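You operate a simulated robot arm through the tools that you are given. There is no shell and no other tool.

You are at the controls of a simulated robot arm. One attempt, no reset.

## Task
Band the blue-label tea tin and stand it in the wooden tray.
Fine: the tray on the bench top, not the shelf; turn the bander knob back to Start. Set down upright: what you pick out.
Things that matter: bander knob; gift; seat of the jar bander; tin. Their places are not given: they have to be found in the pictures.

It is judged by the outcome, as a careful person would: the job done as asked, and still so three seconds after it is handed in. It fails if anything else is knocked over, pushed out of place, dropped, spilled or broken.

## Robot
A 7-joint arm with a two-finger parallel gripper, fixed in place. Base frame: the origin is at the foot of the arm, x ahead of it, y to its left, z up; the work surface is at about z = 0.76. Lengths are in m, angles in degrees, forces in N, time in s.
With the tool pointing down near the work surface it reaches from about 0.2 to 0.68 m from the base axis. Its first joint turns from -66.0 to 66.0 degrees. Payload 2.4 kg.
The tool frame sits at the grasp point between the pads (the TCP): z along the fingers, y along the line on which they close. The tips reach 0.03 m beyond it. Largest opening 0.094 m; finger width 0.028, thickness 0.01; the body of the gripper, 0.05 by 0.096 m, starts 0.055 m behind the TCP.
Orientation is that of the tool frame in the base frame, as a unit quaternion [w, x, y, z]. With the fingers straight down and closing along the base's y, the tool's x points along the base's -x, its y along +y and its z along -z.

## Interface
- The arm moves only by the tool jog_arm. Its argument "series" is a list of rows, each a list of 7 numbers: the turn, a rotation vector about the tool's x, y, z in degrees, then the shift along the tool's x, y, z in m, then the opening in per cent of the stroke, from 0 (shut) to 100 (fully open). In form: [[rx, ry, rz, x, y, z, grip], ...]. A call has 1 to 20 rows; each row is the pose to reach, as a shift and turn from the pose commanded when the call began, along the tool's axes at that moment. Rows are played at 5 a second. More than 0.05 m and 8.6 degrees between two rows, or a gripper value outside its range, and nothing of the call is played. Where a pose cannot be reached the arm comes as near as it can. A force on the tool above 40 N (or 10 N above the force at the start of the call, whichever is more), or a blocked arm, ends the call early, and 0.2 s more pass. The fingers move at their own pace (about 0.153 m/s each) and stop on an object; they squeeze with about 27 N. The grip force told is the motor's: it shows also when the fingers shut on nothing. Time passes only in rows, and 0.2 s behind the last, so rows that repeat a pose let the fingers close. It gives the time, the measured TCP pose, the force on the tool (base axes), the opening and the grip force at its end, in the units of the frame above (readings bear some noise), with the torque about the TCP (base axes, N m) and any sound that the robot's microphone picked up, and new pictures: "pictures" is both (left out), scene, wrist or none.
- Cameras (640 x 400 px; columns grow to the right, rows downward): "scene" is fixed at [0.0361, 0.4741, 1.443]; the picture's right is [-0.77, -0.64, 0.00], its down [-0.38, 0.45, -0.81] and it looks along [0.52, -0.62, -0.59] (base axes); focal length 340 px, centre (320, 200). "wrist" rides on the gripper at [0.076, 0.014, -0.102] in the tool frame; the picture's right is [-0.18, 0.98, 0.00], its down [-0.75, -0.14, -0.64] and it looks along [-0.63, -0.12, 0.77] (tool axes); focal length 243 px, centre (320, 200).
- point_at(camera, pixels): there is no depth. For up to 12 entries [column, row, z] of the newest picture of that camera ("zoom" is the newest enlarged one), the place [x, y] in the base frame at which the ray of that pixel passes the height z, good to about 0.002 m. No time passes.
- zoom(camera, box): a new picture of the part [left, top, right, bottom] of that camera's present view, enlarged. No time passes.
- job_done(): hands the job in; it is judged then, once.

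Unless the task says otherwise, let go and move clear before handing in.

The tools are called after ">>>" as name(argument=value, ...) on one line, values as JSON. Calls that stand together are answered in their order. jog_arm: Moves the arm, as the interface text tells. Its arguments: {"type":"object","properties":{"series":{"type":"array"},"pictures":{"type":"string","enum":["both","scene","wrist","none"]}},"required":["series"]} The other tools are called the same way: point_at (camera, pixels) gives the place at which the rays of pixels pass given heights; zoom (camera, box) takes an enlarged picture of a part of a camera's view; job_done () hands the job in.

At the start:

```text
t: 0.0
position: [0.3603, 0.0846, 1.19]
tcp_rot: [0.0, -0.001, 1.0, 0.0]
force: [0.0, 0.0, 0.5]
torque: [-0.01, 0.02, -0.01]
opening: 0.0939
grip_force: 0.1
```

scene: 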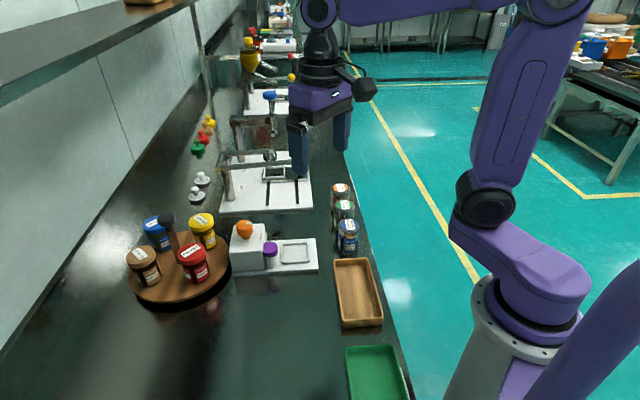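
wrist: 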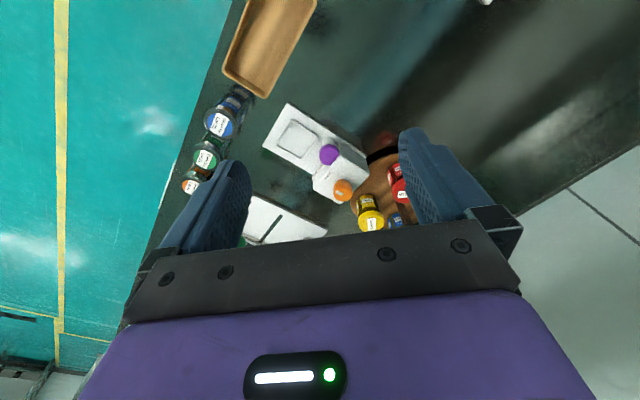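

The scene shows a bander-like white device around (270,250), a row of three tins around (343,215), a turntable with jars around (180,260), and a wooden tray at (358,292). I'll zoom in to identify each part.

>>> zoom(camera="scene", box=[210, 170, 400, 340])

>>> zoom(camera="scene", box=[110, 180, 250, 310])

>>> zoom(camera="wrist", box=[150, 60, 430, 260])

>>> zoom(camera="scene", box=[180, 20, 360, 220])

```text
2.35 times, centred on (305, 255) of scene
```

zoom: 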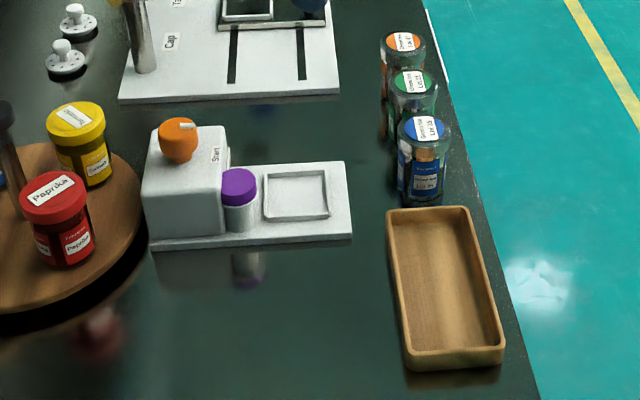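

```text
3.08 times, centred on (180, 245) of scene
```

zoom: 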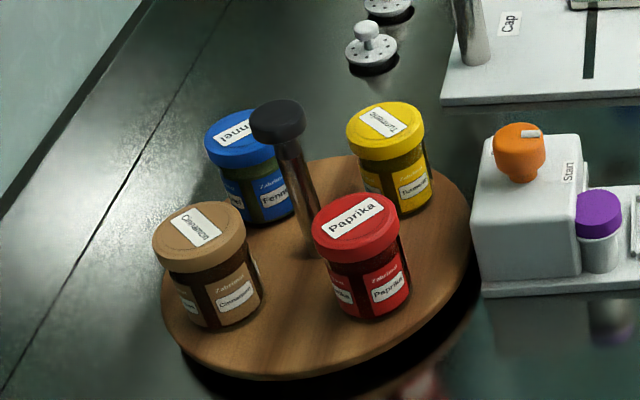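

```text
2.00 times, centred on (290, 160) of wrist
```

zoom: 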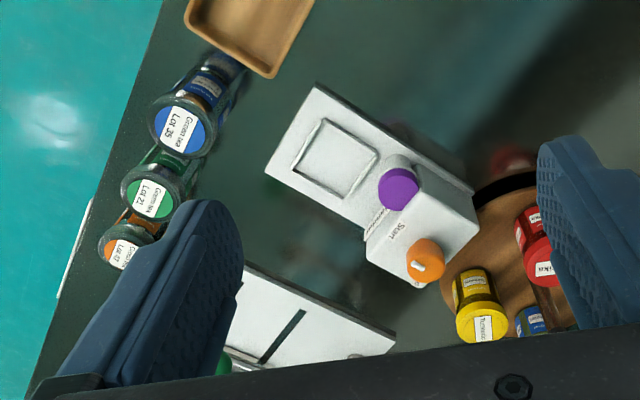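

```text
2.00 times, centred on (270, 120) of scene
```

zoom: 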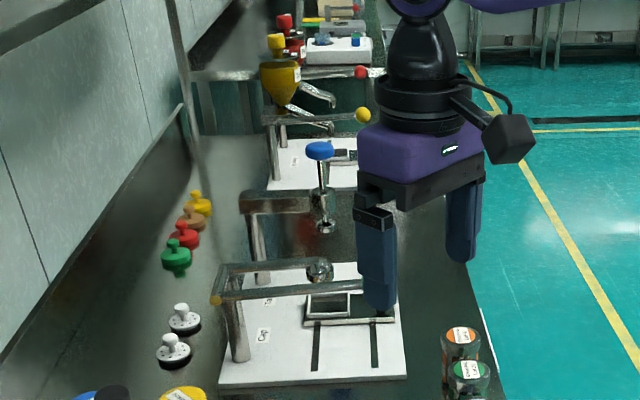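

The device with the orange knob at (245,228) reads "Start", with a square seat at about (296,252). I'll look at it more closely, along with the other stations and the shelf.

>>> zoom(camera="scene", box=[222, 210, 326, 280])

>>> zoom(camera="scene", box=[322, 175, 372, 265])

>>> zoom(camera="wrist", box=[255, 95, 375, 210])

>>> zoom(camera="scene", box=[210, 140, 320, 220])

>>> zoom(camera="scene", box=[0, 0, 260, 100])

```text
5.71 times, centred on (274, 245) of scene
```

zoom: 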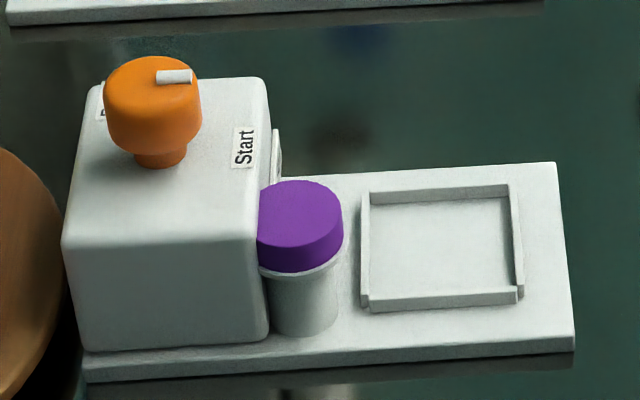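

```text
4.44 times, centred on (347, 220) of scene
```

zoom: 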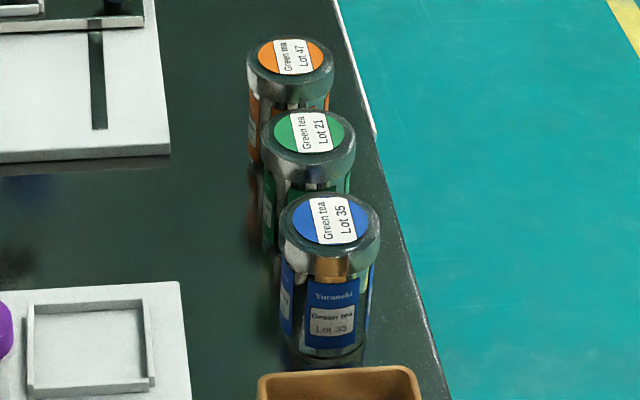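

```text
3.48 times, centred on (315, 152) of wrist
```

zoom: 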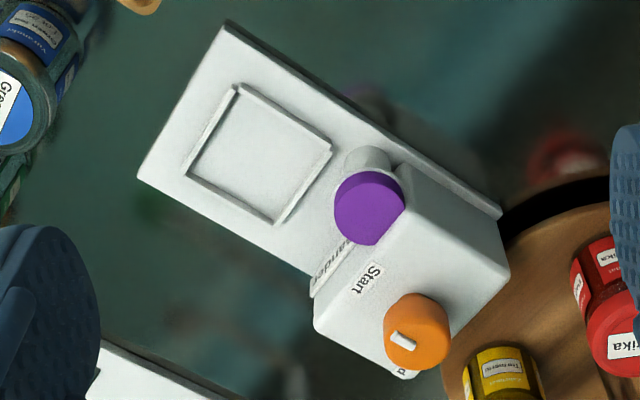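

```text
5.00 times, centred on (265, 180) of scene
```

zoom: 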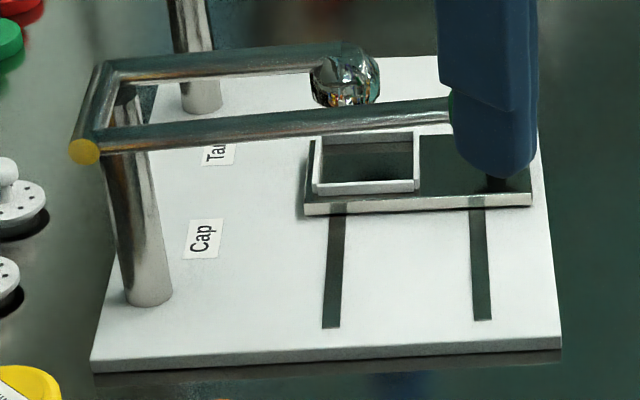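

```text
2.46 times, centred on (130, 50) of scene
```

zoom: 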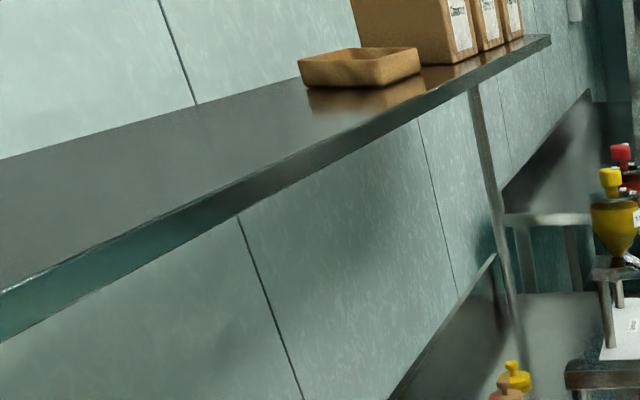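

The machine with the orange knob carries "Bander" and "Start" labels. The blue tin is Lot 35, with its lid at about scene (349,224) and wrist (219,125). I'll triangulate positions at several heights.

>>> point_at(camera="scene", pixels=[[349.2, 224, 0.82], [349.2, 224, 0.84], [349.2, 224, 0.86], [349.2, 224, 0.88], [350.4, 254, 0.76], [245, 228, 0.84], [245, 228, 0.86], [245, 228, 0.88], [245, 228, 0.9]])

>>> point_at(camera="wrist", pixels=[[219, 125, 0.82], [219, 125, 0.84], [219, 125, 0.86], [219, 125, 0.88], [343, 189, 0.84], [343, 189, 0.86], [343, 189, 0.88], [343, 189, 0.9]])

```text
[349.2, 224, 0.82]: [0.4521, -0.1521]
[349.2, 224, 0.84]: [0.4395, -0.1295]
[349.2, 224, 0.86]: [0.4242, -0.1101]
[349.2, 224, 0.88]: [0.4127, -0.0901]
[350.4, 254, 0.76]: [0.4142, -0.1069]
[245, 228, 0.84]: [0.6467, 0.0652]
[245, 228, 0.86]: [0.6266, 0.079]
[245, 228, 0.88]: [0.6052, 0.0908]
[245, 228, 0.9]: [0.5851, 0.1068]
```

```text
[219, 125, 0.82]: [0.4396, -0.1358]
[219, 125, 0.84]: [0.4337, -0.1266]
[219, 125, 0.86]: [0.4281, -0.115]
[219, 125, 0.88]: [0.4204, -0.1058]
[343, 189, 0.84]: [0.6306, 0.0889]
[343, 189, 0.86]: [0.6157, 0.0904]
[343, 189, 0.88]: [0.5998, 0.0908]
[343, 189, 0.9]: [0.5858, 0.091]
```

Triangulation puts the blue lid at about (0.431,-0.119, 0.85) and the knob top at about (0.602,0.091,0.88). Next I'll locate the other tins, the bander seat, the purple post and the tray.

>>> point_at(camera="scene", pixels=[[343.6, 204.7, 0.85], [340.2, 187.8, 0.85], [349.2, 224, 0.85], [335, 260, 0.785], [368, 258, 0.785], [383, 321, 0.785], [341, 327, 0.785], [316.5, 238.5, 0.77], [319.3, 270, 0.77], [234, 276, 0.77]])

>>> point_at(camera="scene", pixels=[[282.5, 244, 0.775], [311.5, 242.5, 0.775], [313.8, 261, 0.775], [282, 264, 0.775], [327.2, 254, 0.8], [270.5, 246, 0.82], [234, 223, 0.83], [266, 224, 0.83], [264, 253, 0.83], [232, 253, 0.83]])

>>> point_at(camera="wrist", pixels=[[292, 121, 0.775], [318, 138, 0.775], [302, 158.5, 0.775], [275, 144.5, 0.775], [329, 155, 0.82], [329, 155, 0.8], [329, 155, 0.84]])

```text
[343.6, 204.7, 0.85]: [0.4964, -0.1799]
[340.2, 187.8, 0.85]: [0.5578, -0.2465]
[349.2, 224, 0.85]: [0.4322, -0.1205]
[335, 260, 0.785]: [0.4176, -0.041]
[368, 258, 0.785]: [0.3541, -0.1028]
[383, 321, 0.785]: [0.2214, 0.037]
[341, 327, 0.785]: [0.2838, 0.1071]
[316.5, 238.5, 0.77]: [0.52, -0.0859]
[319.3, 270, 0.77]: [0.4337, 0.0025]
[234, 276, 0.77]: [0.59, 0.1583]
```

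```text
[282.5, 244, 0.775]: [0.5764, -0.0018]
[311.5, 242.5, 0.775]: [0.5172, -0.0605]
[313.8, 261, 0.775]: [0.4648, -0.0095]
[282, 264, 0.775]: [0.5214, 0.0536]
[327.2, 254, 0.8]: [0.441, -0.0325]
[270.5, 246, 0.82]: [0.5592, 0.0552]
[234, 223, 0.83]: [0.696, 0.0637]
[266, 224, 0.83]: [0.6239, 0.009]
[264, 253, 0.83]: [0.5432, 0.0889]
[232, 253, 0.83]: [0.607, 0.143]
```

```text
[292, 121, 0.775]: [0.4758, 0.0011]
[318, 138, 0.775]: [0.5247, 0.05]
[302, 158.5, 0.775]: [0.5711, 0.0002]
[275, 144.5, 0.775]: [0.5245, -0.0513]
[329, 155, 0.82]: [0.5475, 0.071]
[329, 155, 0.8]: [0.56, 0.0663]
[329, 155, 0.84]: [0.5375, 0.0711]
```

The layout is rotated about 45°. The seat is near (0.522,-0.002), the blue tin at (0.432,-0.120), the green tin at (0.496,-0.18), and the bench tray is centred near (0.319,0). I'll move the wrist camera above the bander to read the knob.

>>> jog_arm(series=[[0, 0, 0, -0.02, 0.007, 0.03, 100], [0, 0, 0, -0.04, 0.014, 0.06, 100], [0, 0, 0, -0.06, 0.021, 0.09, 100], [0, 0, 0, -0.08, 0.028, 0.12, 100], [0, 0, 0, -0.096, 0.034, 0.14, 100], [0, 0, 0, -0.096, 0.034, 0.14, 100]])

```text
t: 1.4
position: [0.4548, 0.1187, 1.0476]
tcp_rot: [-0.001, 0.001, 1.0, 0.0]
force: [0.6, -0.2, 0.3]
torque: [0.01, 0.04, 0.02]
opening: 0.0939
grip_force: 0.1
```

scene: 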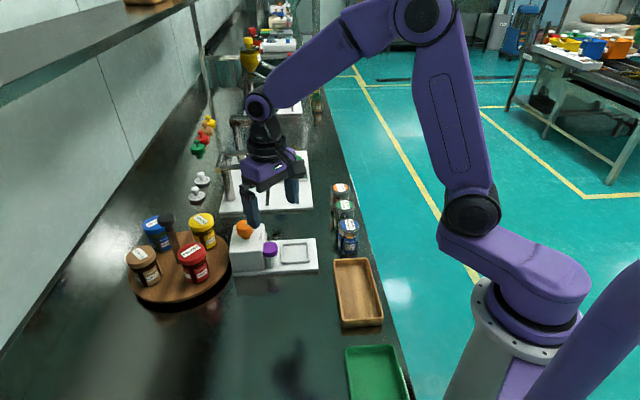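
wrist: 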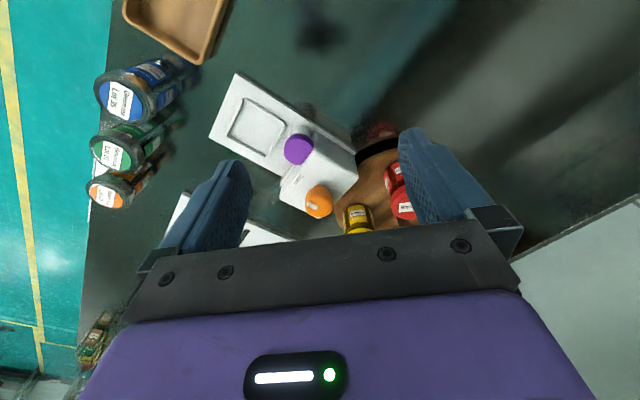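

>>> zoom(camera="wrist", box=[200, 70, 376, 225])

>>> zoom(camera="wrist", box=[265, 150, 365, 225])

>>> zoom(camera="wrist", box=[80, 0, 240, 215])

```text
2.58 times, centred on (288, 148) of wrist
```

zoom: 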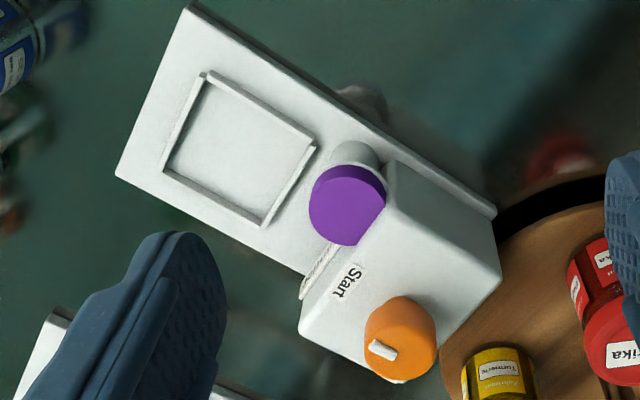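

```text
5.33 times, centred on (315, 188) of wrist
```

zoom: 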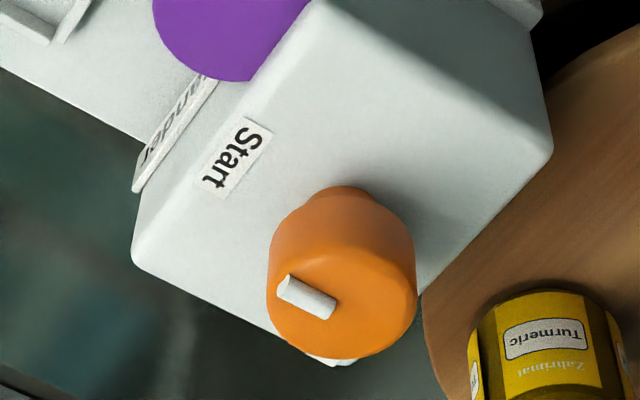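

```text
1.86 times, centred on (160, 108) of wrist
```

zoom: 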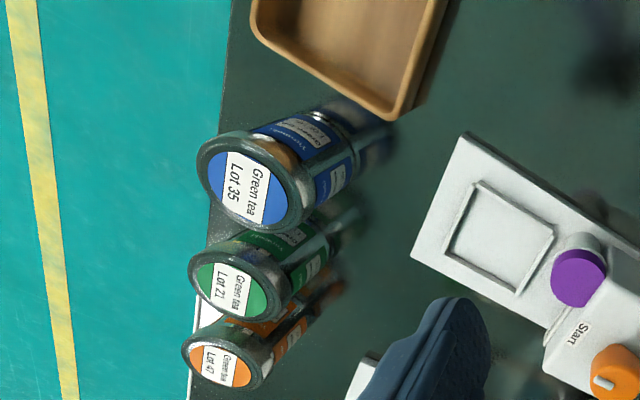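

The white pointer at zoom (308,297) points towards "Start", the seat side. The second label is hidden behind the knob, so I'll bring the camera almost overhead to read it.

>>> jog_arm(series=[[0, 0, 0, -0.04, -0.008, 0.01, 100], [0, 0, 0, -0.08, -0.017, 0.02, 100], [0, 0, 0, -0.12, -0.026, 0.03, 100], [0, 0, 0, -0.16, -0.034, 0.04, 100], [0, 0, 0, -0.184, -0.039, 0.04, 100], [0, 0, 0, -0.184, -0.039, 0.04, 100]])

>>> zoom(camera="wrist", box=[230, 0, 390, 120])

```text
t: 2.8
position: [0.6382, 0.0783, 1.0101]
tcp_rot: [0.0, 0.0, 1.0, 0.0]
force: [-0.3, 0.2, -0.6]
torque: [0.02, -0.04, 0.0]
opening: 0.0939
grip_force: 0.1
```

scene: 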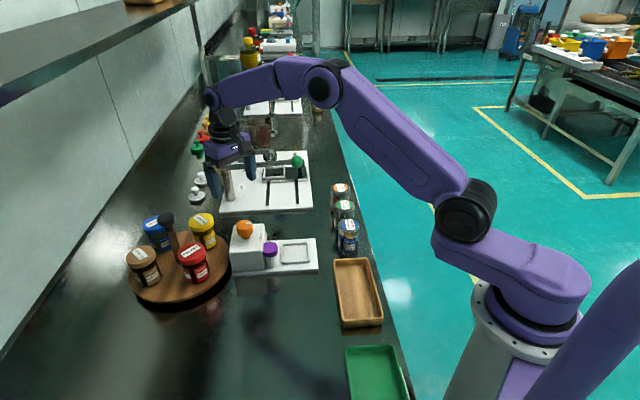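
wrist: 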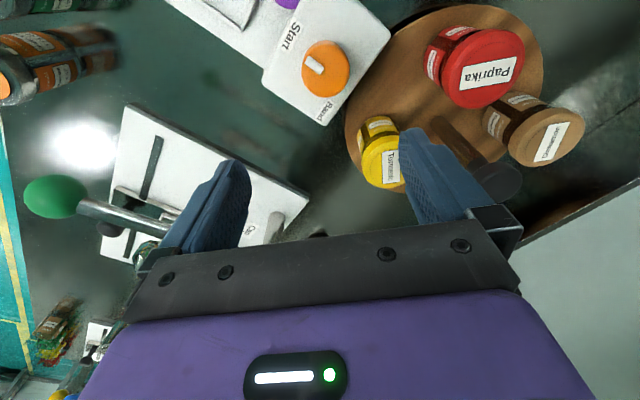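

```text
3.33 times, centred on (310, 60) of wrist
```

zoom: 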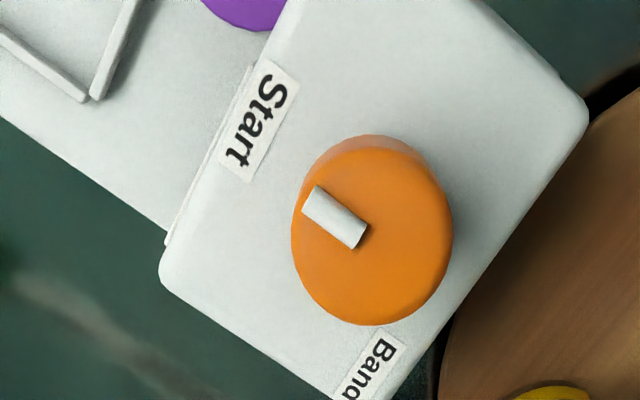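

Now both labels are visible: "Start" at zoom (258,122) and "Band" at about (368,372), with the knob at (372,235) and its pointer from (355,240) to (312,195) aimed at Start. I'll work out the bearings.

>>> point_at(camera="zoom", pixels=[[258, 122, 0.83], [368, 372, 0.83], [258, 122, 0.84], [368, 372, 0.84], [372, 237, 0.87], [372, 237, 0.88], [372, 237, 0.89], [358, 240, 0.88], [310, 195, 0.88], [292, 225, 0.88], [453, 225, 0.88]])

>>> point_at(camera="zoom", pixels=[[160, 275, 0.82], [160, 275, 0.83], [160, 275, 0.84], [160, 275, 0.85], [370, 150, 0.83], [370, 150, 0.84], [588, 100, 0.83], [588, 100, 0.84], [375, 325, 0.88]])

>>> point_at(camera="scene", pixels=[[260.5, 235.8, 0.82], [260.5, 235.8, 0.83], [260.5, 235.8, 0.84], [260.5, 235.8, 0.85], [245.7, 222.5, 0.87], [245.7, 222.5, 0.88], [245.7, 222.5, 0.89]])

```text
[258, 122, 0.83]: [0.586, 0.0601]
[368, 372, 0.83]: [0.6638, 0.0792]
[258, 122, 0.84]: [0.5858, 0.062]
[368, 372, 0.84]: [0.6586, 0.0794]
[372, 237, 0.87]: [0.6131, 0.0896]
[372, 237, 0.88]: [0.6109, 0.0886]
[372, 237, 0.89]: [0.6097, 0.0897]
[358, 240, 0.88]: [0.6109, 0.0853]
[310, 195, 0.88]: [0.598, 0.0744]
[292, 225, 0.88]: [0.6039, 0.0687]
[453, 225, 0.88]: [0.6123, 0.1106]
```

```text
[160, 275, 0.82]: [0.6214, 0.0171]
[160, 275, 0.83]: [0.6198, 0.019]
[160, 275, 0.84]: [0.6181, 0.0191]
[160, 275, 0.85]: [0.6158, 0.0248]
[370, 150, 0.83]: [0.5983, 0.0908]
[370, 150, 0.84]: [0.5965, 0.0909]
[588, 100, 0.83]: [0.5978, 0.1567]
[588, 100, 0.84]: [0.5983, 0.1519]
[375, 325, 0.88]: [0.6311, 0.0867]
```

```text
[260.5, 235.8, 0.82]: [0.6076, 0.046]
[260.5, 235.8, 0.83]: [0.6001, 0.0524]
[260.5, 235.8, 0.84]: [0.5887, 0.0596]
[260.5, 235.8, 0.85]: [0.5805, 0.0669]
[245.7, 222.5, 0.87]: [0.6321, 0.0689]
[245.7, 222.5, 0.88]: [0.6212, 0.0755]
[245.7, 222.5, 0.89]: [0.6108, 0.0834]
```

The box top is at z≈0.842, and the knob is centred near (0.610,0.089) with its top near 0.887. Start bears about 225° and Band about 345° from the knob. I'll take one more zoom to pin down the Band label.

>>> zoom(camera="wrist", box=[260, 20, 388, 130])

```text
3.64 times, centred on (324, 75) of wrist
```

zoom: 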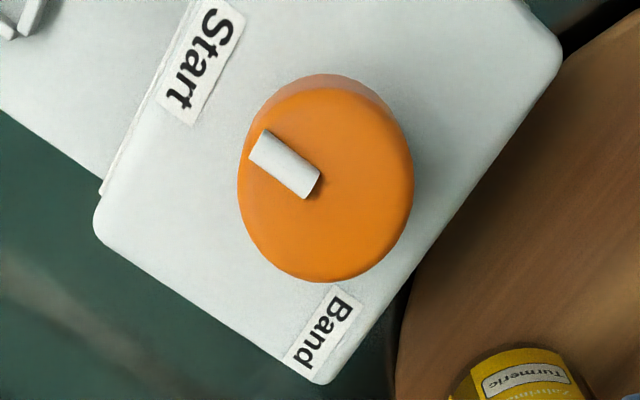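

>>> point_at(camera="zoom", pixels=[[323, 332, 0.842], [201, 63, 0.842], [326, 184, 0.887], [313, 186, 0.887], [258, 148, 0.887], [97, 220, 0.835], [325, 382, 0.835], [560, 45, 0.835]])

```text
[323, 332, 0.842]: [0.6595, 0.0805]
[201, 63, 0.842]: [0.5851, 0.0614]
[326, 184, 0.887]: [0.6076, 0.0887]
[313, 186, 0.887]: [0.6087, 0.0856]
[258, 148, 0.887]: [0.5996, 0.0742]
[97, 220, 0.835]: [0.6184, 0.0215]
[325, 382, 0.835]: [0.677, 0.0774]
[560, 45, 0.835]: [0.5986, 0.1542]
```

The knob sits at the box centre (0.608,0.089), and Band is about 120–125° counter-clockwise from Start. Next I'll move over the blue tin with the fingers closing across the row, turned 45° clockwise, for a close look before grasping.

>>> jog_arm(series=[[0, 0, 6, 0.03, -0.028, 0.004, 100], [0, 0, 12, 0.06, -0.057, 0.008, 100], [0, 0, 18, 0.09, -0.086, 0.012, 100], [0, 0, 24, 0.12, -0.115, 0.016, 100], [0, 0, 30, 0.15, -0.144, 0.02, 100], [0, 0, 36, 0.18, -0.173, 0.025, 100], [0, 0, 42, 0.203, -0.195, 0.03, 100], [0, 0, 45, 0.208, -0.2, 0.03, 100], [0, 0, 45, 0.208, -0.2, 0.03, 100]])

```text
t: 4.8
position: [0.4308, -0.1208, 0.978]
tcp_rot: [0.001, 0.384, 0.923, 0.0]
force: [-0.1, 0.4, 0.1]
torque: [0.02, 0.02, 0.02]
opening: 0.0941
grip_force: 0.0
```

scene: 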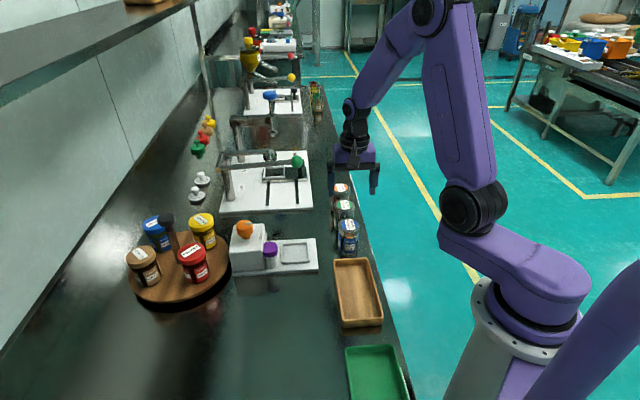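
wrist: 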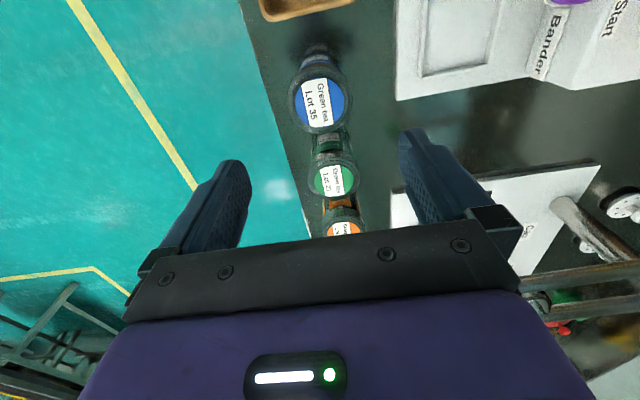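

The gripper is over the tins, and the blue lid is at wrist (322,103) with the green one below it at (333,178). I'll zoom in for a precise lid centre and shape.

>>> zoom(camera="wrist", box=[260, 40, 400, 130])

>>> zoom(camera="scene", box=[320, 205, 376, 262])

>>> zoom(camera="wrist", box=[380, 0, 620, 150])

>>> point_at(camera="wrist", pixels=[[322, 103, 0.84], [322, 103, 0.85], [322, 103, 0.86], [333, 178, 0.85], [290, 103, 0.85], [352, 103, 0.85]])

```text
4.44 times, centred on (330, 85) of wrist
```

zoom: 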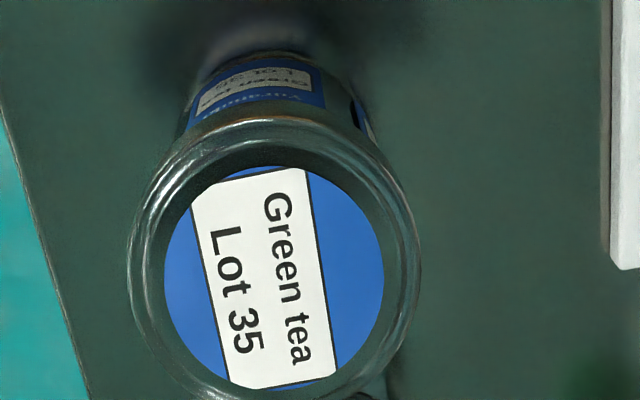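

```text
7.02 times, centred on (348, 234) of scene
```

zoom: 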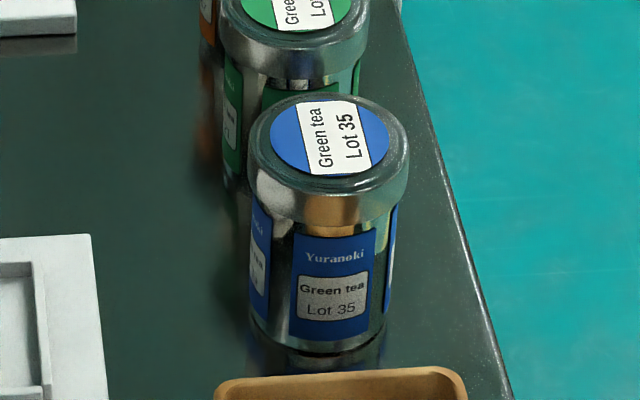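

```text
2.67 times, centred on (500, 75) of wrist
```

zoom: 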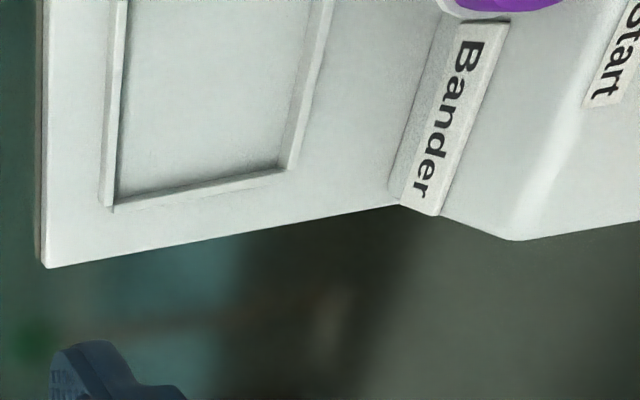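

```text
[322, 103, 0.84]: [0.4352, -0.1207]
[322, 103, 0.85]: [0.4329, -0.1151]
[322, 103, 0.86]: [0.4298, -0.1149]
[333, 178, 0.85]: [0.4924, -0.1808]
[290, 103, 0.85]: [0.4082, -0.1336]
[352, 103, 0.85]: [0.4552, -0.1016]
```

The blue lid measures about 0.06 m across, centred near (0.431,-0.118). I'll cross-check the centre through the base outline before descending.

>>> point_at(camera="scene", pixels=[[347.7, 249.8, 0.76], [348.7, 224.6, 0.85], [348.7, 224.6, 0.855], [348.7, 224.6, 0.845]])

>>> point_at(camera="wrist", pixels=[[319.2, 102, 0.845], [319.2, 102, 0.85], [319.2, 102, 0.855]])

```text
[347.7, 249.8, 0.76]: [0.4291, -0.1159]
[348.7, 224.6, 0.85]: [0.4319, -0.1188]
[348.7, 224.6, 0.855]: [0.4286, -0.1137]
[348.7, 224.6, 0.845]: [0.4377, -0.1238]
```

```text
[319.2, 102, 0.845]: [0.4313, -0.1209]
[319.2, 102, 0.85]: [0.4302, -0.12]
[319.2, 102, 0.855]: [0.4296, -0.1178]
```

The tin centre is about (0.4305,-0.118) with the lid top near 0.852. I'll lower to TCP z≈0.828 with the fingers open.

>>> jog_arm(series=[[0, 0, 0, 0.002, 0.0014, 0.04, 100], [0, 0, 0, 0.002, 0.0014, 0.08, 100], [0, 0, 0, 0.002, 0.0014, 0.115, 100], [0, 0, 0, 0.002, 0.0014, 0.135, 100], [0, 0, 0, 0.002, 0.0014, 0.15, 100], [0, 0, 0, 0.002, 0.0014, 0.15, 100]])

```text
t: 6.2
position: [0.4321, -0.1168, 0.8281]
tcp_rot: [0.0, 0.383, 0.924, 0.001]
force: [0.7, 0.0, 0.3]
torque: [-0.01, 0.01, -0.01]
opening: 0.0939
grip_force: 0.0
```

scene: 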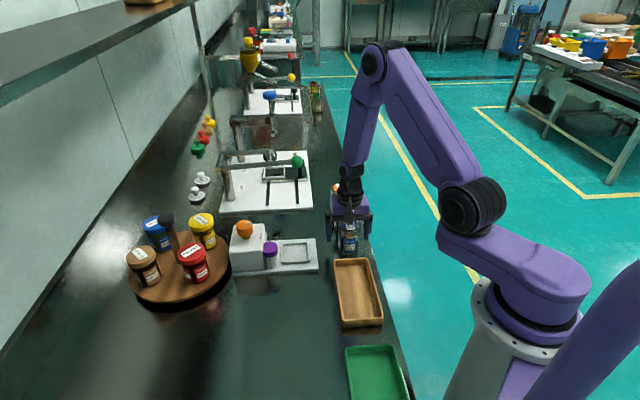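
wrist: 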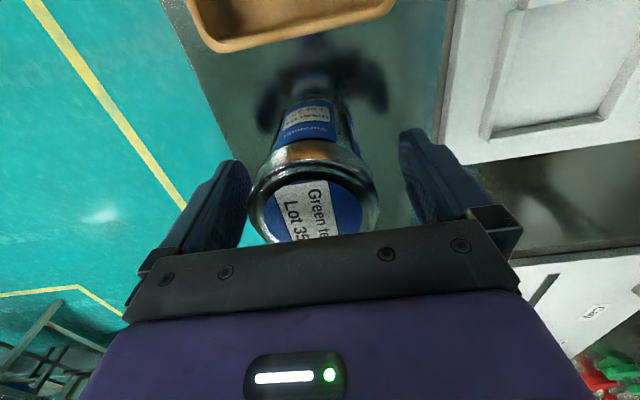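

The lid's apparent centre is about (314,200) and the finger midline is near column 324, so I'll check that offset before closing.

>>> point_at(camera="wrist", pixels=[[252, 195, 0.848], [378, 195, 0.848], [315, 195, 0.848], [315, 210, 0.852]])

>>> zoom(camera="wrist", box=[200, 90, 440, 250])

```text
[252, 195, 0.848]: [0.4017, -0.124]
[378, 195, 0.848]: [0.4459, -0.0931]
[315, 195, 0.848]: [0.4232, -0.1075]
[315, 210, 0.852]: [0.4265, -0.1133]
```

```text
2.50 times, centred on (320, 170) of wrist
```

zoom: 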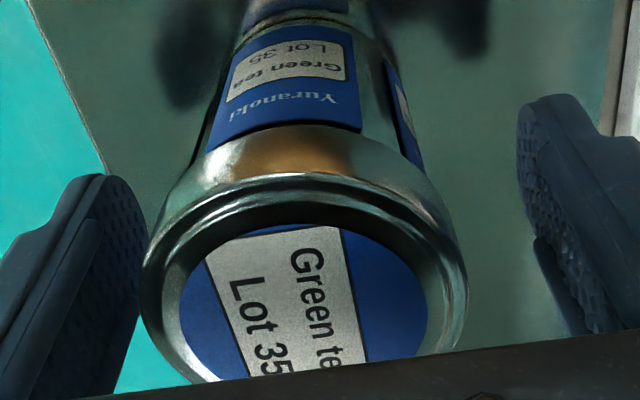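

The offset is only 1–2 mm, so I'll nudge slightly and close on the tin.

>>> jog_arm(series=[[0, 0, 0, 0, -0.0012, 0, 90], [0, 0, 0, 0, -0.0012, 0, 70], [0, 0, 0, 0, -0.0012, 0, 0], [0, 0, 0, 0, -0.0012, 0, 0], [0, 0, 0, 0, -0.0012, 0, 0], [0, 0, 0, 0, -0.0012, 0, 0]], pictures="wrist")

```text
t: 7.6
position: [0.4309, -0.1184, 0.8286]
tcp_rot: [0.001, 0.382, 0.924, 0.0]
force: [0.8, -0.7, 0.0]
torque: [0.01, 0.0, 0.01]
opening: 0.0601
grip_force: 26.7
```

wrist: 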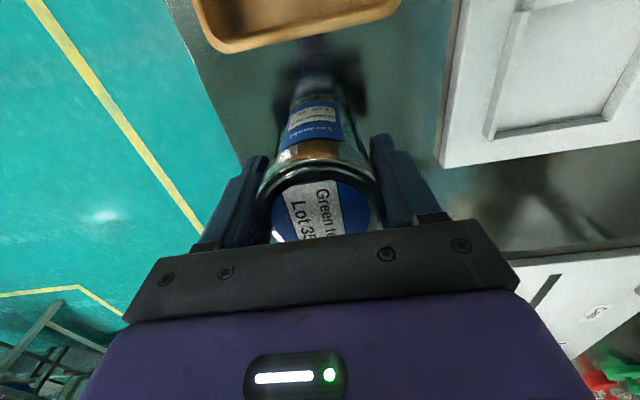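

The grip reads 26.7 N at an opening of 0.0601. I'll lift 0.12 m straight up.

>>> jog_arm(series=[[0, 0, 0, 0, 0, -0.015, 0], [0, 0, 0, 0, 0, -0.04, 0], [0, 0, 0, 0, 0, -0.07, 0], [0, 0, 0, 0, 0, -0.1, 0], [0, 0, 0, 0, 0, -0.12, 0], [0, 0, 0, 0, 0, -0.12, 0]])

>>> zoom(camera="scene", box=[222, 170, 382, 270])

```text
t: 9.0
position: [0.4286, -0.1187, 0.9507]
tcp_rot: [0.0, 0.383, 0.924, 0.0]
force: [0.7, 0.6, -1.4]
torque: [-0.01, -0.02, -0.02]
opening: 0.0603
grip_force: 27.6
```

scene: 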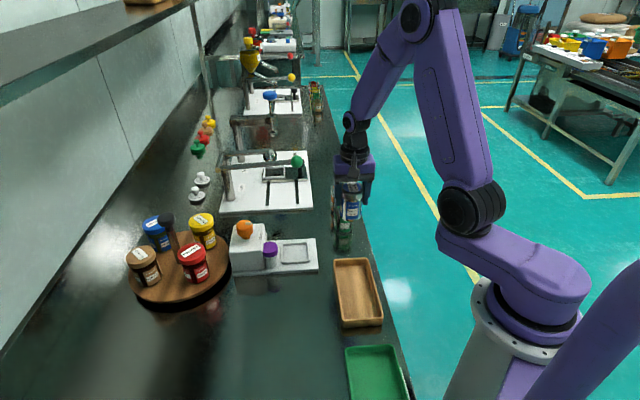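
wrist: 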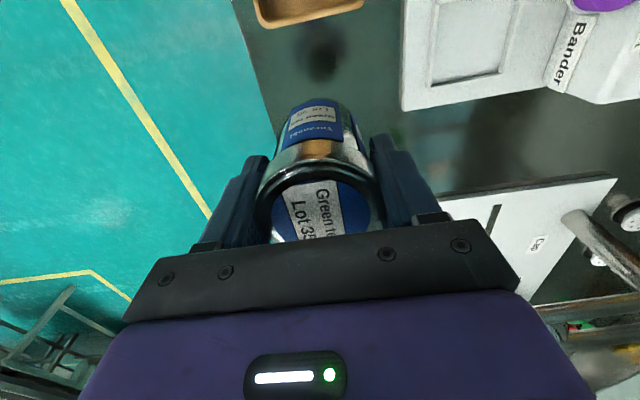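

```text
4.00 times, centred on (302, 220) of scene
```

zoom: 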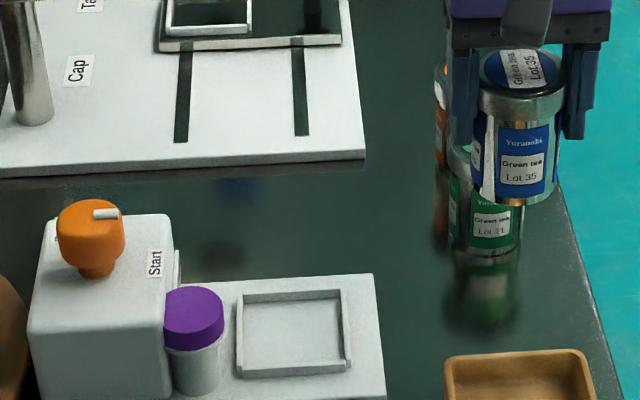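

The tin is held upright and clear, and the green tin hasn't moved. I'll zoom closely on the seat to fix its centre.

>>> zoom(camera="scene", box=[272, 232, 324, 274])

>>> zoom(camera="wrist", box=[390, 0, 550, 110])

```text
9.52 times, centred on (298, 253) of scene
```

zoom: 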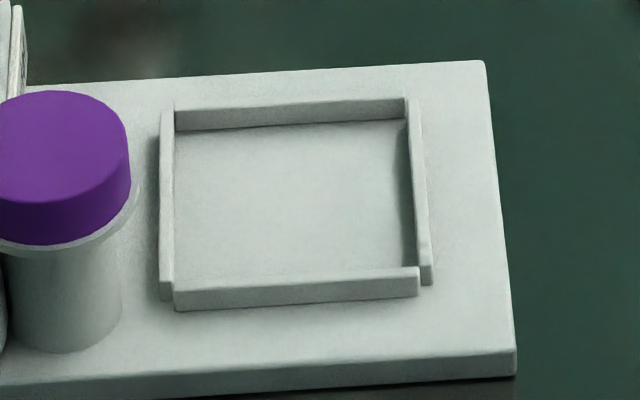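

```text
3.64 times, centred on (470, 55) of wrist
```

zoom: 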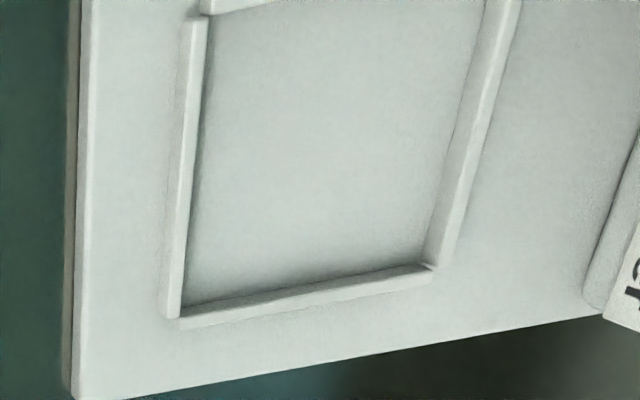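

>>> point_at(camera="zoom", pixels=[[188, 303, 0.768], [425, 262, 0.768], [206, 18, 0.768], [490, 10, 0.768], [188, 303, 0.772], [425, 262, 0.772]])

>>> point_at(camera="scene", pixels=[[307.35, 244.6, 0.768], [282.9, 245.75, 0.768], [308.5, 262.5, 0.768], [282.8, 263.7, 0.768], [307.35, 244.6, 0.772], [282.9, 245.75, 0.772]])

```text
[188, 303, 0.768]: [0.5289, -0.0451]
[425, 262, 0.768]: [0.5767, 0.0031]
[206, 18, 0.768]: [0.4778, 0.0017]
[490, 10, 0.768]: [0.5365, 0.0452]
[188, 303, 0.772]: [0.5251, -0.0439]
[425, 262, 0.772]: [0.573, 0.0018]
```

```text
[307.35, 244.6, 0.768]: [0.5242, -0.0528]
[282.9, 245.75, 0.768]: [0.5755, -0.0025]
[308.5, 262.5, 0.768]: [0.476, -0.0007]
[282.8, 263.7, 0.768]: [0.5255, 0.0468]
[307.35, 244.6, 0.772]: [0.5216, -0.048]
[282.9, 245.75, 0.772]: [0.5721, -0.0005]
```

Both cameras agree on a seat centre of about (0.526,-0.0005), with an inner side of about 0.07. I'll carry the tin above the seat while turning 90° counter-clockwise, so the fingers close parallel to the box face and away from the purple post.

>>> jog_arm(series=[[0, 0, -8, 0.001, 0.013, 0, 0], [0, 0, -16, 0.003, 0.027, 0, 0], [0, 0, -24, 0.004, 0.041, 0, 0], [0, 0, -32, 0.006, 0.055, 0, 0], [0, 0, -40, 0.007, 0.069, 0, 0], [0, 0, -48, 0.009, 0.083, 0, 0], [0, 0, -56, 0.01, 0.097, 0, 0], [0, 0, -64, 0.012, 0.111, 0, 0], [0, 0, -72, 0.013, 0.125, 0, 0], [0, 0, -80, 0.0145, 0.137, 0, 0], [0, 0, -86, 0.0155, 0.146, 0, 0], [0, 0, -90, 0.016, 0.1508, 0, 0], [0, 0, -90, 0.016, 0.1508, 0, 0], [0, 0, -90, 0.016, 0.1508, 0, 0]])

```text
t: 12.0
position: [0.5249, 0.0008, 0.9489]
tcp_rot: [0.0, -0.383, 0.924, 0.001]
force: [1.0, -0.2, -0.9]
torque: [0.01, -0.03, -0.01]
opening: 0.0602
grip_force: 27.3
```

scene: 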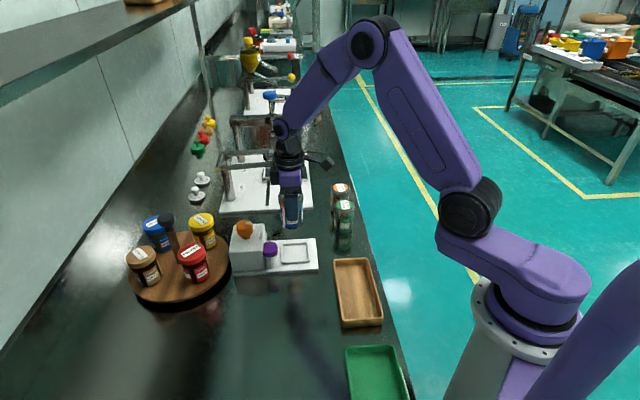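
wrist: 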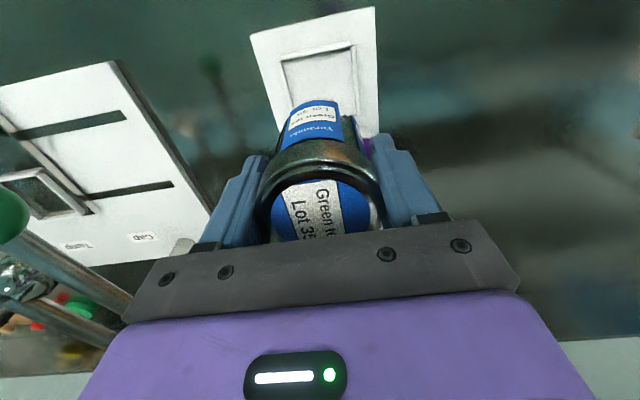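

The tin is above the seat at (0.525,0.001). I'll lower to just above the seat and check.

>>> jog_arm(series=[[0, 0, 0, 0, 0, 0.03, 0], [0, 0, 0, 0, 0, 0.06, 0], [0, 0, 0, 0, 0, 0.085, 0], [0, 0, 0, 0, 0, 0.095, 0], [0, 0, 0, 0, 0, 0.095, 0]])

>>> zoom(camera="scene", box=[252, 180, 348, 280])

>>> zoom(camera="wrist", box=[220, 0, 420, 150])

```text
t: 13.2
position: [0.5242, 0.0001, 0.8525]
tcp_rot: [0.0, -0.382, 0.924, 0.001]
force: [-0.2, 0.5, -1.4]
torque: [-0.01, 0.03, 0.03]
opening: 0.0601
grip_force: 27.2
```

scene: 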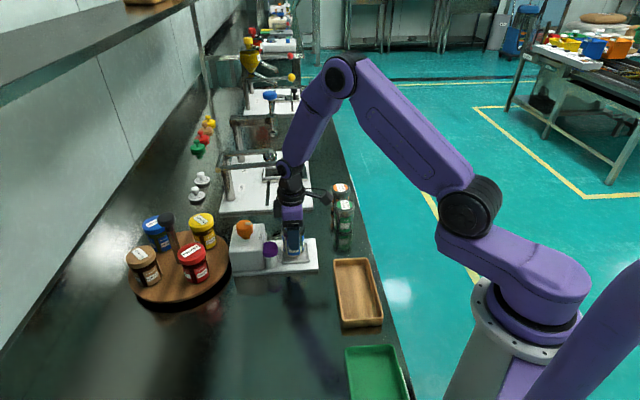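
wrist: 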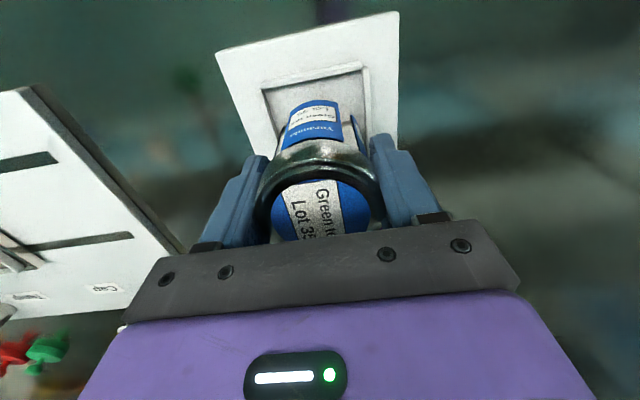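

```text
4.00 times, centred on (300, 230) of scene
```

zoom: 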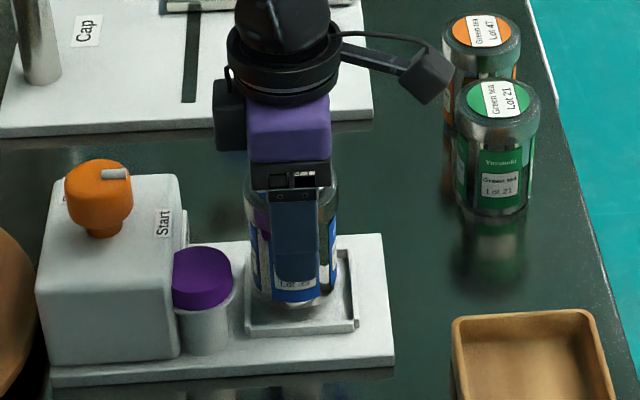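

```text
2.67 times, centred on (320, 75) of wrist
```

zoom: 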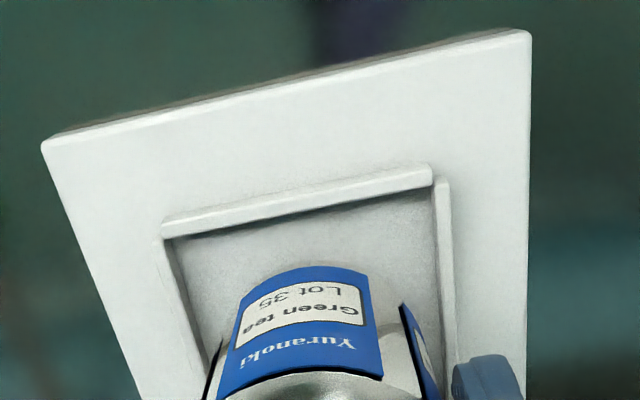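

The tin is well within the seat outline. I'll lower gently to contact.

>>> jog_arm(series=[[0, 0, 0, 0, 0, 0.005, 0], [0, 0, 0, 0, 0, 0.009, 0], [0, 0, 0, 0, 0, 0.012, 0], [0, 0, 0, 0, 0, 0.014, 0], [0, 0, 0, 0, 0, 0.014, 0]], pictures="none")

```text
t: 14.4
position: [0.5236, -0.0006, 0.8406]
tcp_rot: [0.0, -0.382, 0.924, 0.0]
force: [0.3, -0.9, -1.5]
torque: [-0.02, 0.0, 0.02]
opening: 0.06
grip_force: 27.1
```

No contact yet, as the force still equals the tin's weight. I'll go on in small steps.

>>> jog_arm(series=[[0, 0, 0, 0, 0, 0.0015, 0], [0, 0, 0, 0, 0, 0.003, 0], [0, 0, 0, 0, 0, 0.003, 0]], pictures="none")

```text
t: 15.2
position: [0.5253, 0.0006, 0.8388]
tcp_rot: [0.001, -0.383, 0.924, -0.001]
force: [-6.6, 3.7, 24.3]
torque: [0.43, 0.09, 0.07]
opening: 0.06
grip_force: 26.6
```

Contact is 24 N, with some side force. I'll back off a millimetre and look.

>>> jog_arm(series=[[0, 0, 0, 0, 0, -0.001, 0], [0, 0, 0, 0, 0, -0.0015, 0], [0, 0, 0, 0, 0, -0.0015, 0]])

>>> zoom(camera="scene", box=[262, 220, 330, 276])

>>> zoom(camera="wrist", box=[220, 0, 420, 150])

```text
t: 16.0
position: [0.5265, -0.0015, 0.8388]
tcp_rot: [0.0, -0.381, 0.924, 0.0]
force: [-0.2, 0.1, -0.6]
torque: [0.01, -0.05, 0.01]
opening: 0.06
grip_force: 26.7
```

scene: 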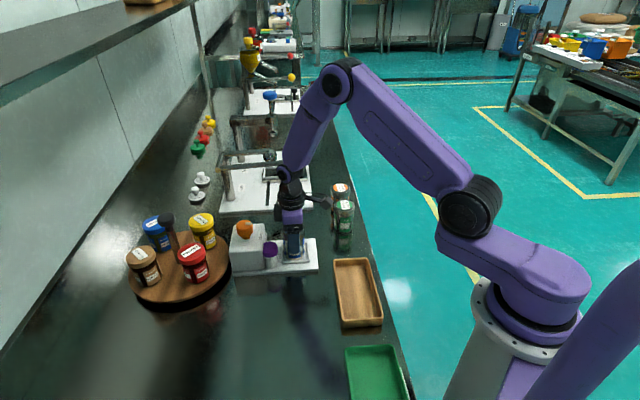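
wrist: 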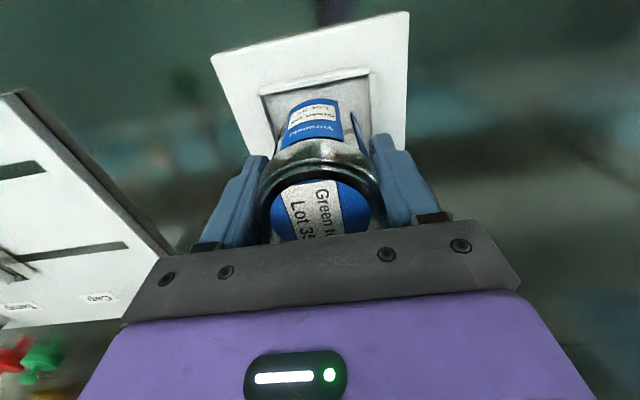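

```text
7.14 times, centred on (296, 248) of scene
```

zoom: 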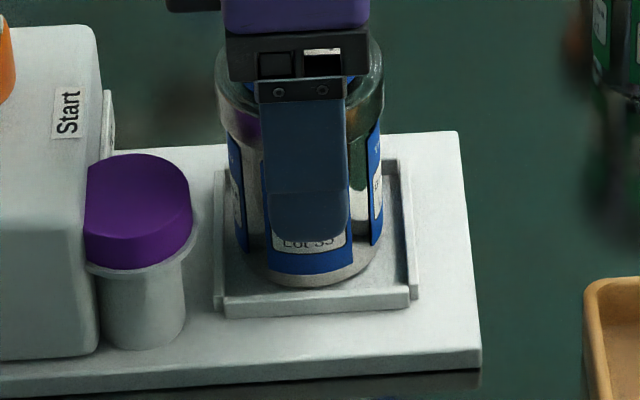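

```text
2.67 times, centred on (320, 75) of wrist
```

zoom: 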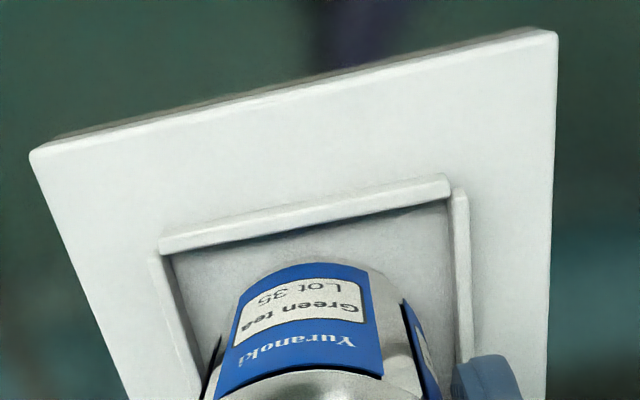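

The tin stands centred inside the rim, with clearance all round. I'll lower under a millimetre and open the fingers.

>>> jog_arm(series=[[0, 0, 0, 0, 0, 0.0008, 0], [0, 0, 0, 0, 0, 0.0008, 66], [0, 0, 0, 0, 0, 0.0008, 72], [0, 0, 0, 0, 0, 0.0008, 90], [0, 0, 0, 0, 0, 0.0008, 90]], pictures="none")

>>> jog_arm(series=[[0, 0, 0, 0, 0, -0.01, 90], [0, 0, 0, 0, 0, -0.03, 90], [0, 0, 0, 0, 0, -0.06, 90], [0, 0, 0, 0, 0, -0.1, 90], [0, 0, 0, 0, 0, -0.14, 90], [0, 0, 0, 0, 0, -0.14, 90]])

>>> zoom(camera="scene", box=[222, 200, 334, 280])

```text
t: 17.2
position: [0.5259, -0.0003, 0.8377]
tcp_rot: [-0.001, -0.382, 0.924, 0.0]
force: [0.2, -0.9, -1.0]
torque: [-0.02, -0.03, -0.01]
opening: 0.0848
grip_force: 0.1
```

```text
t: 18.6
position: [0.5281, -0.0005, 0.9771]
tcp_rot: [0.001, -0.382, 0.924, 0.0]
force: [-1.9, 0.0, -1.2]
torque: [-0.02, -0.02, -0.01]
opening: 0.0847
grip_force: 0.2
```

scene: 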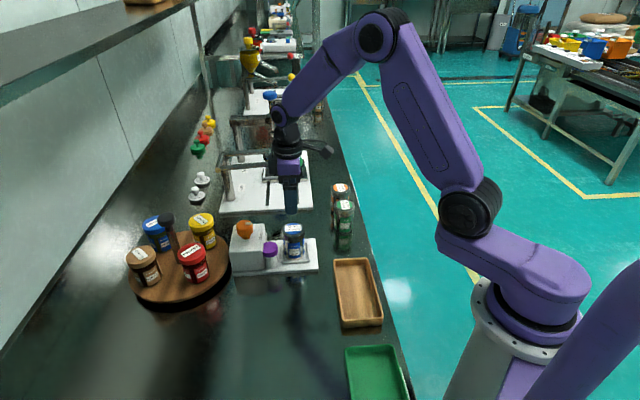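
wrist: 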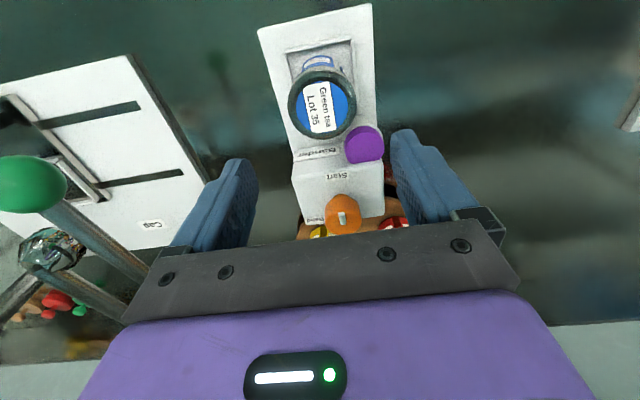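

```text
5.00 times, centred on (278, 240) of scene
```

zoom: 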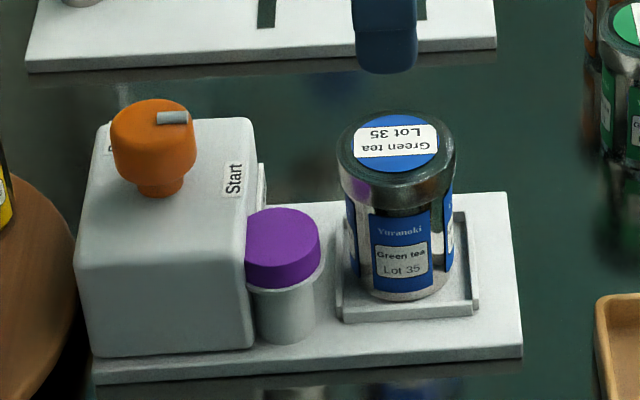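

The tin is standing in the seat and released. I'll now fix the knob centre from this view, with the knob at about (343,213), and check the nearby heights.

>>> zoom(camera="wrist", box=[280, 150, 400, 240])

>>> point_at(camera="scene", pixels=[[298, 162, 0.9], [298, 162, 1.0], [202, 219, 0.85], [202, 219, 0.88], [187, 247, 0.87], [167, 220, 0.9], [167, 220, 0.95]])

>>> point_at(camera="wrist", pixels=[[343, 213, 0.88], [343, 213, 0.89], [22, 195, 0.9], [22, 195, 1.0]])

```text
4.44 times, centred on (340, 195) of wrist
```

zoom: 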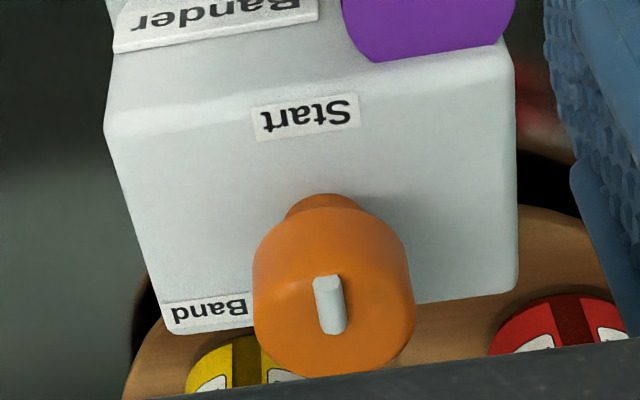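

```text
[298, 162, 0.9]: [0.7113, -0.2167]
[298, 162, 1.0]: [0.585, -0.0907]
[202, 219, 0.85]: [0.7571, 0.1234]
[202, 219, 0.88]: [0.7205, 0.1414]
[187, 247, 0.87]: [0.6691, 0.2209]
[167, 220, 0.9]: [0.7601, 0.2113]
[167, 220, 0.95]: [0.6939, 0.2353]
```

```text
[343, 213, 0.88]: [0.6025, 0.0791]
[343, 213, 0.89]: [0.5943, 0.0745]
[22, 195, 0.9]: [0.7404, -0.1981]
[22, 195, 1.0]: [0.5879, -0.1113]
```

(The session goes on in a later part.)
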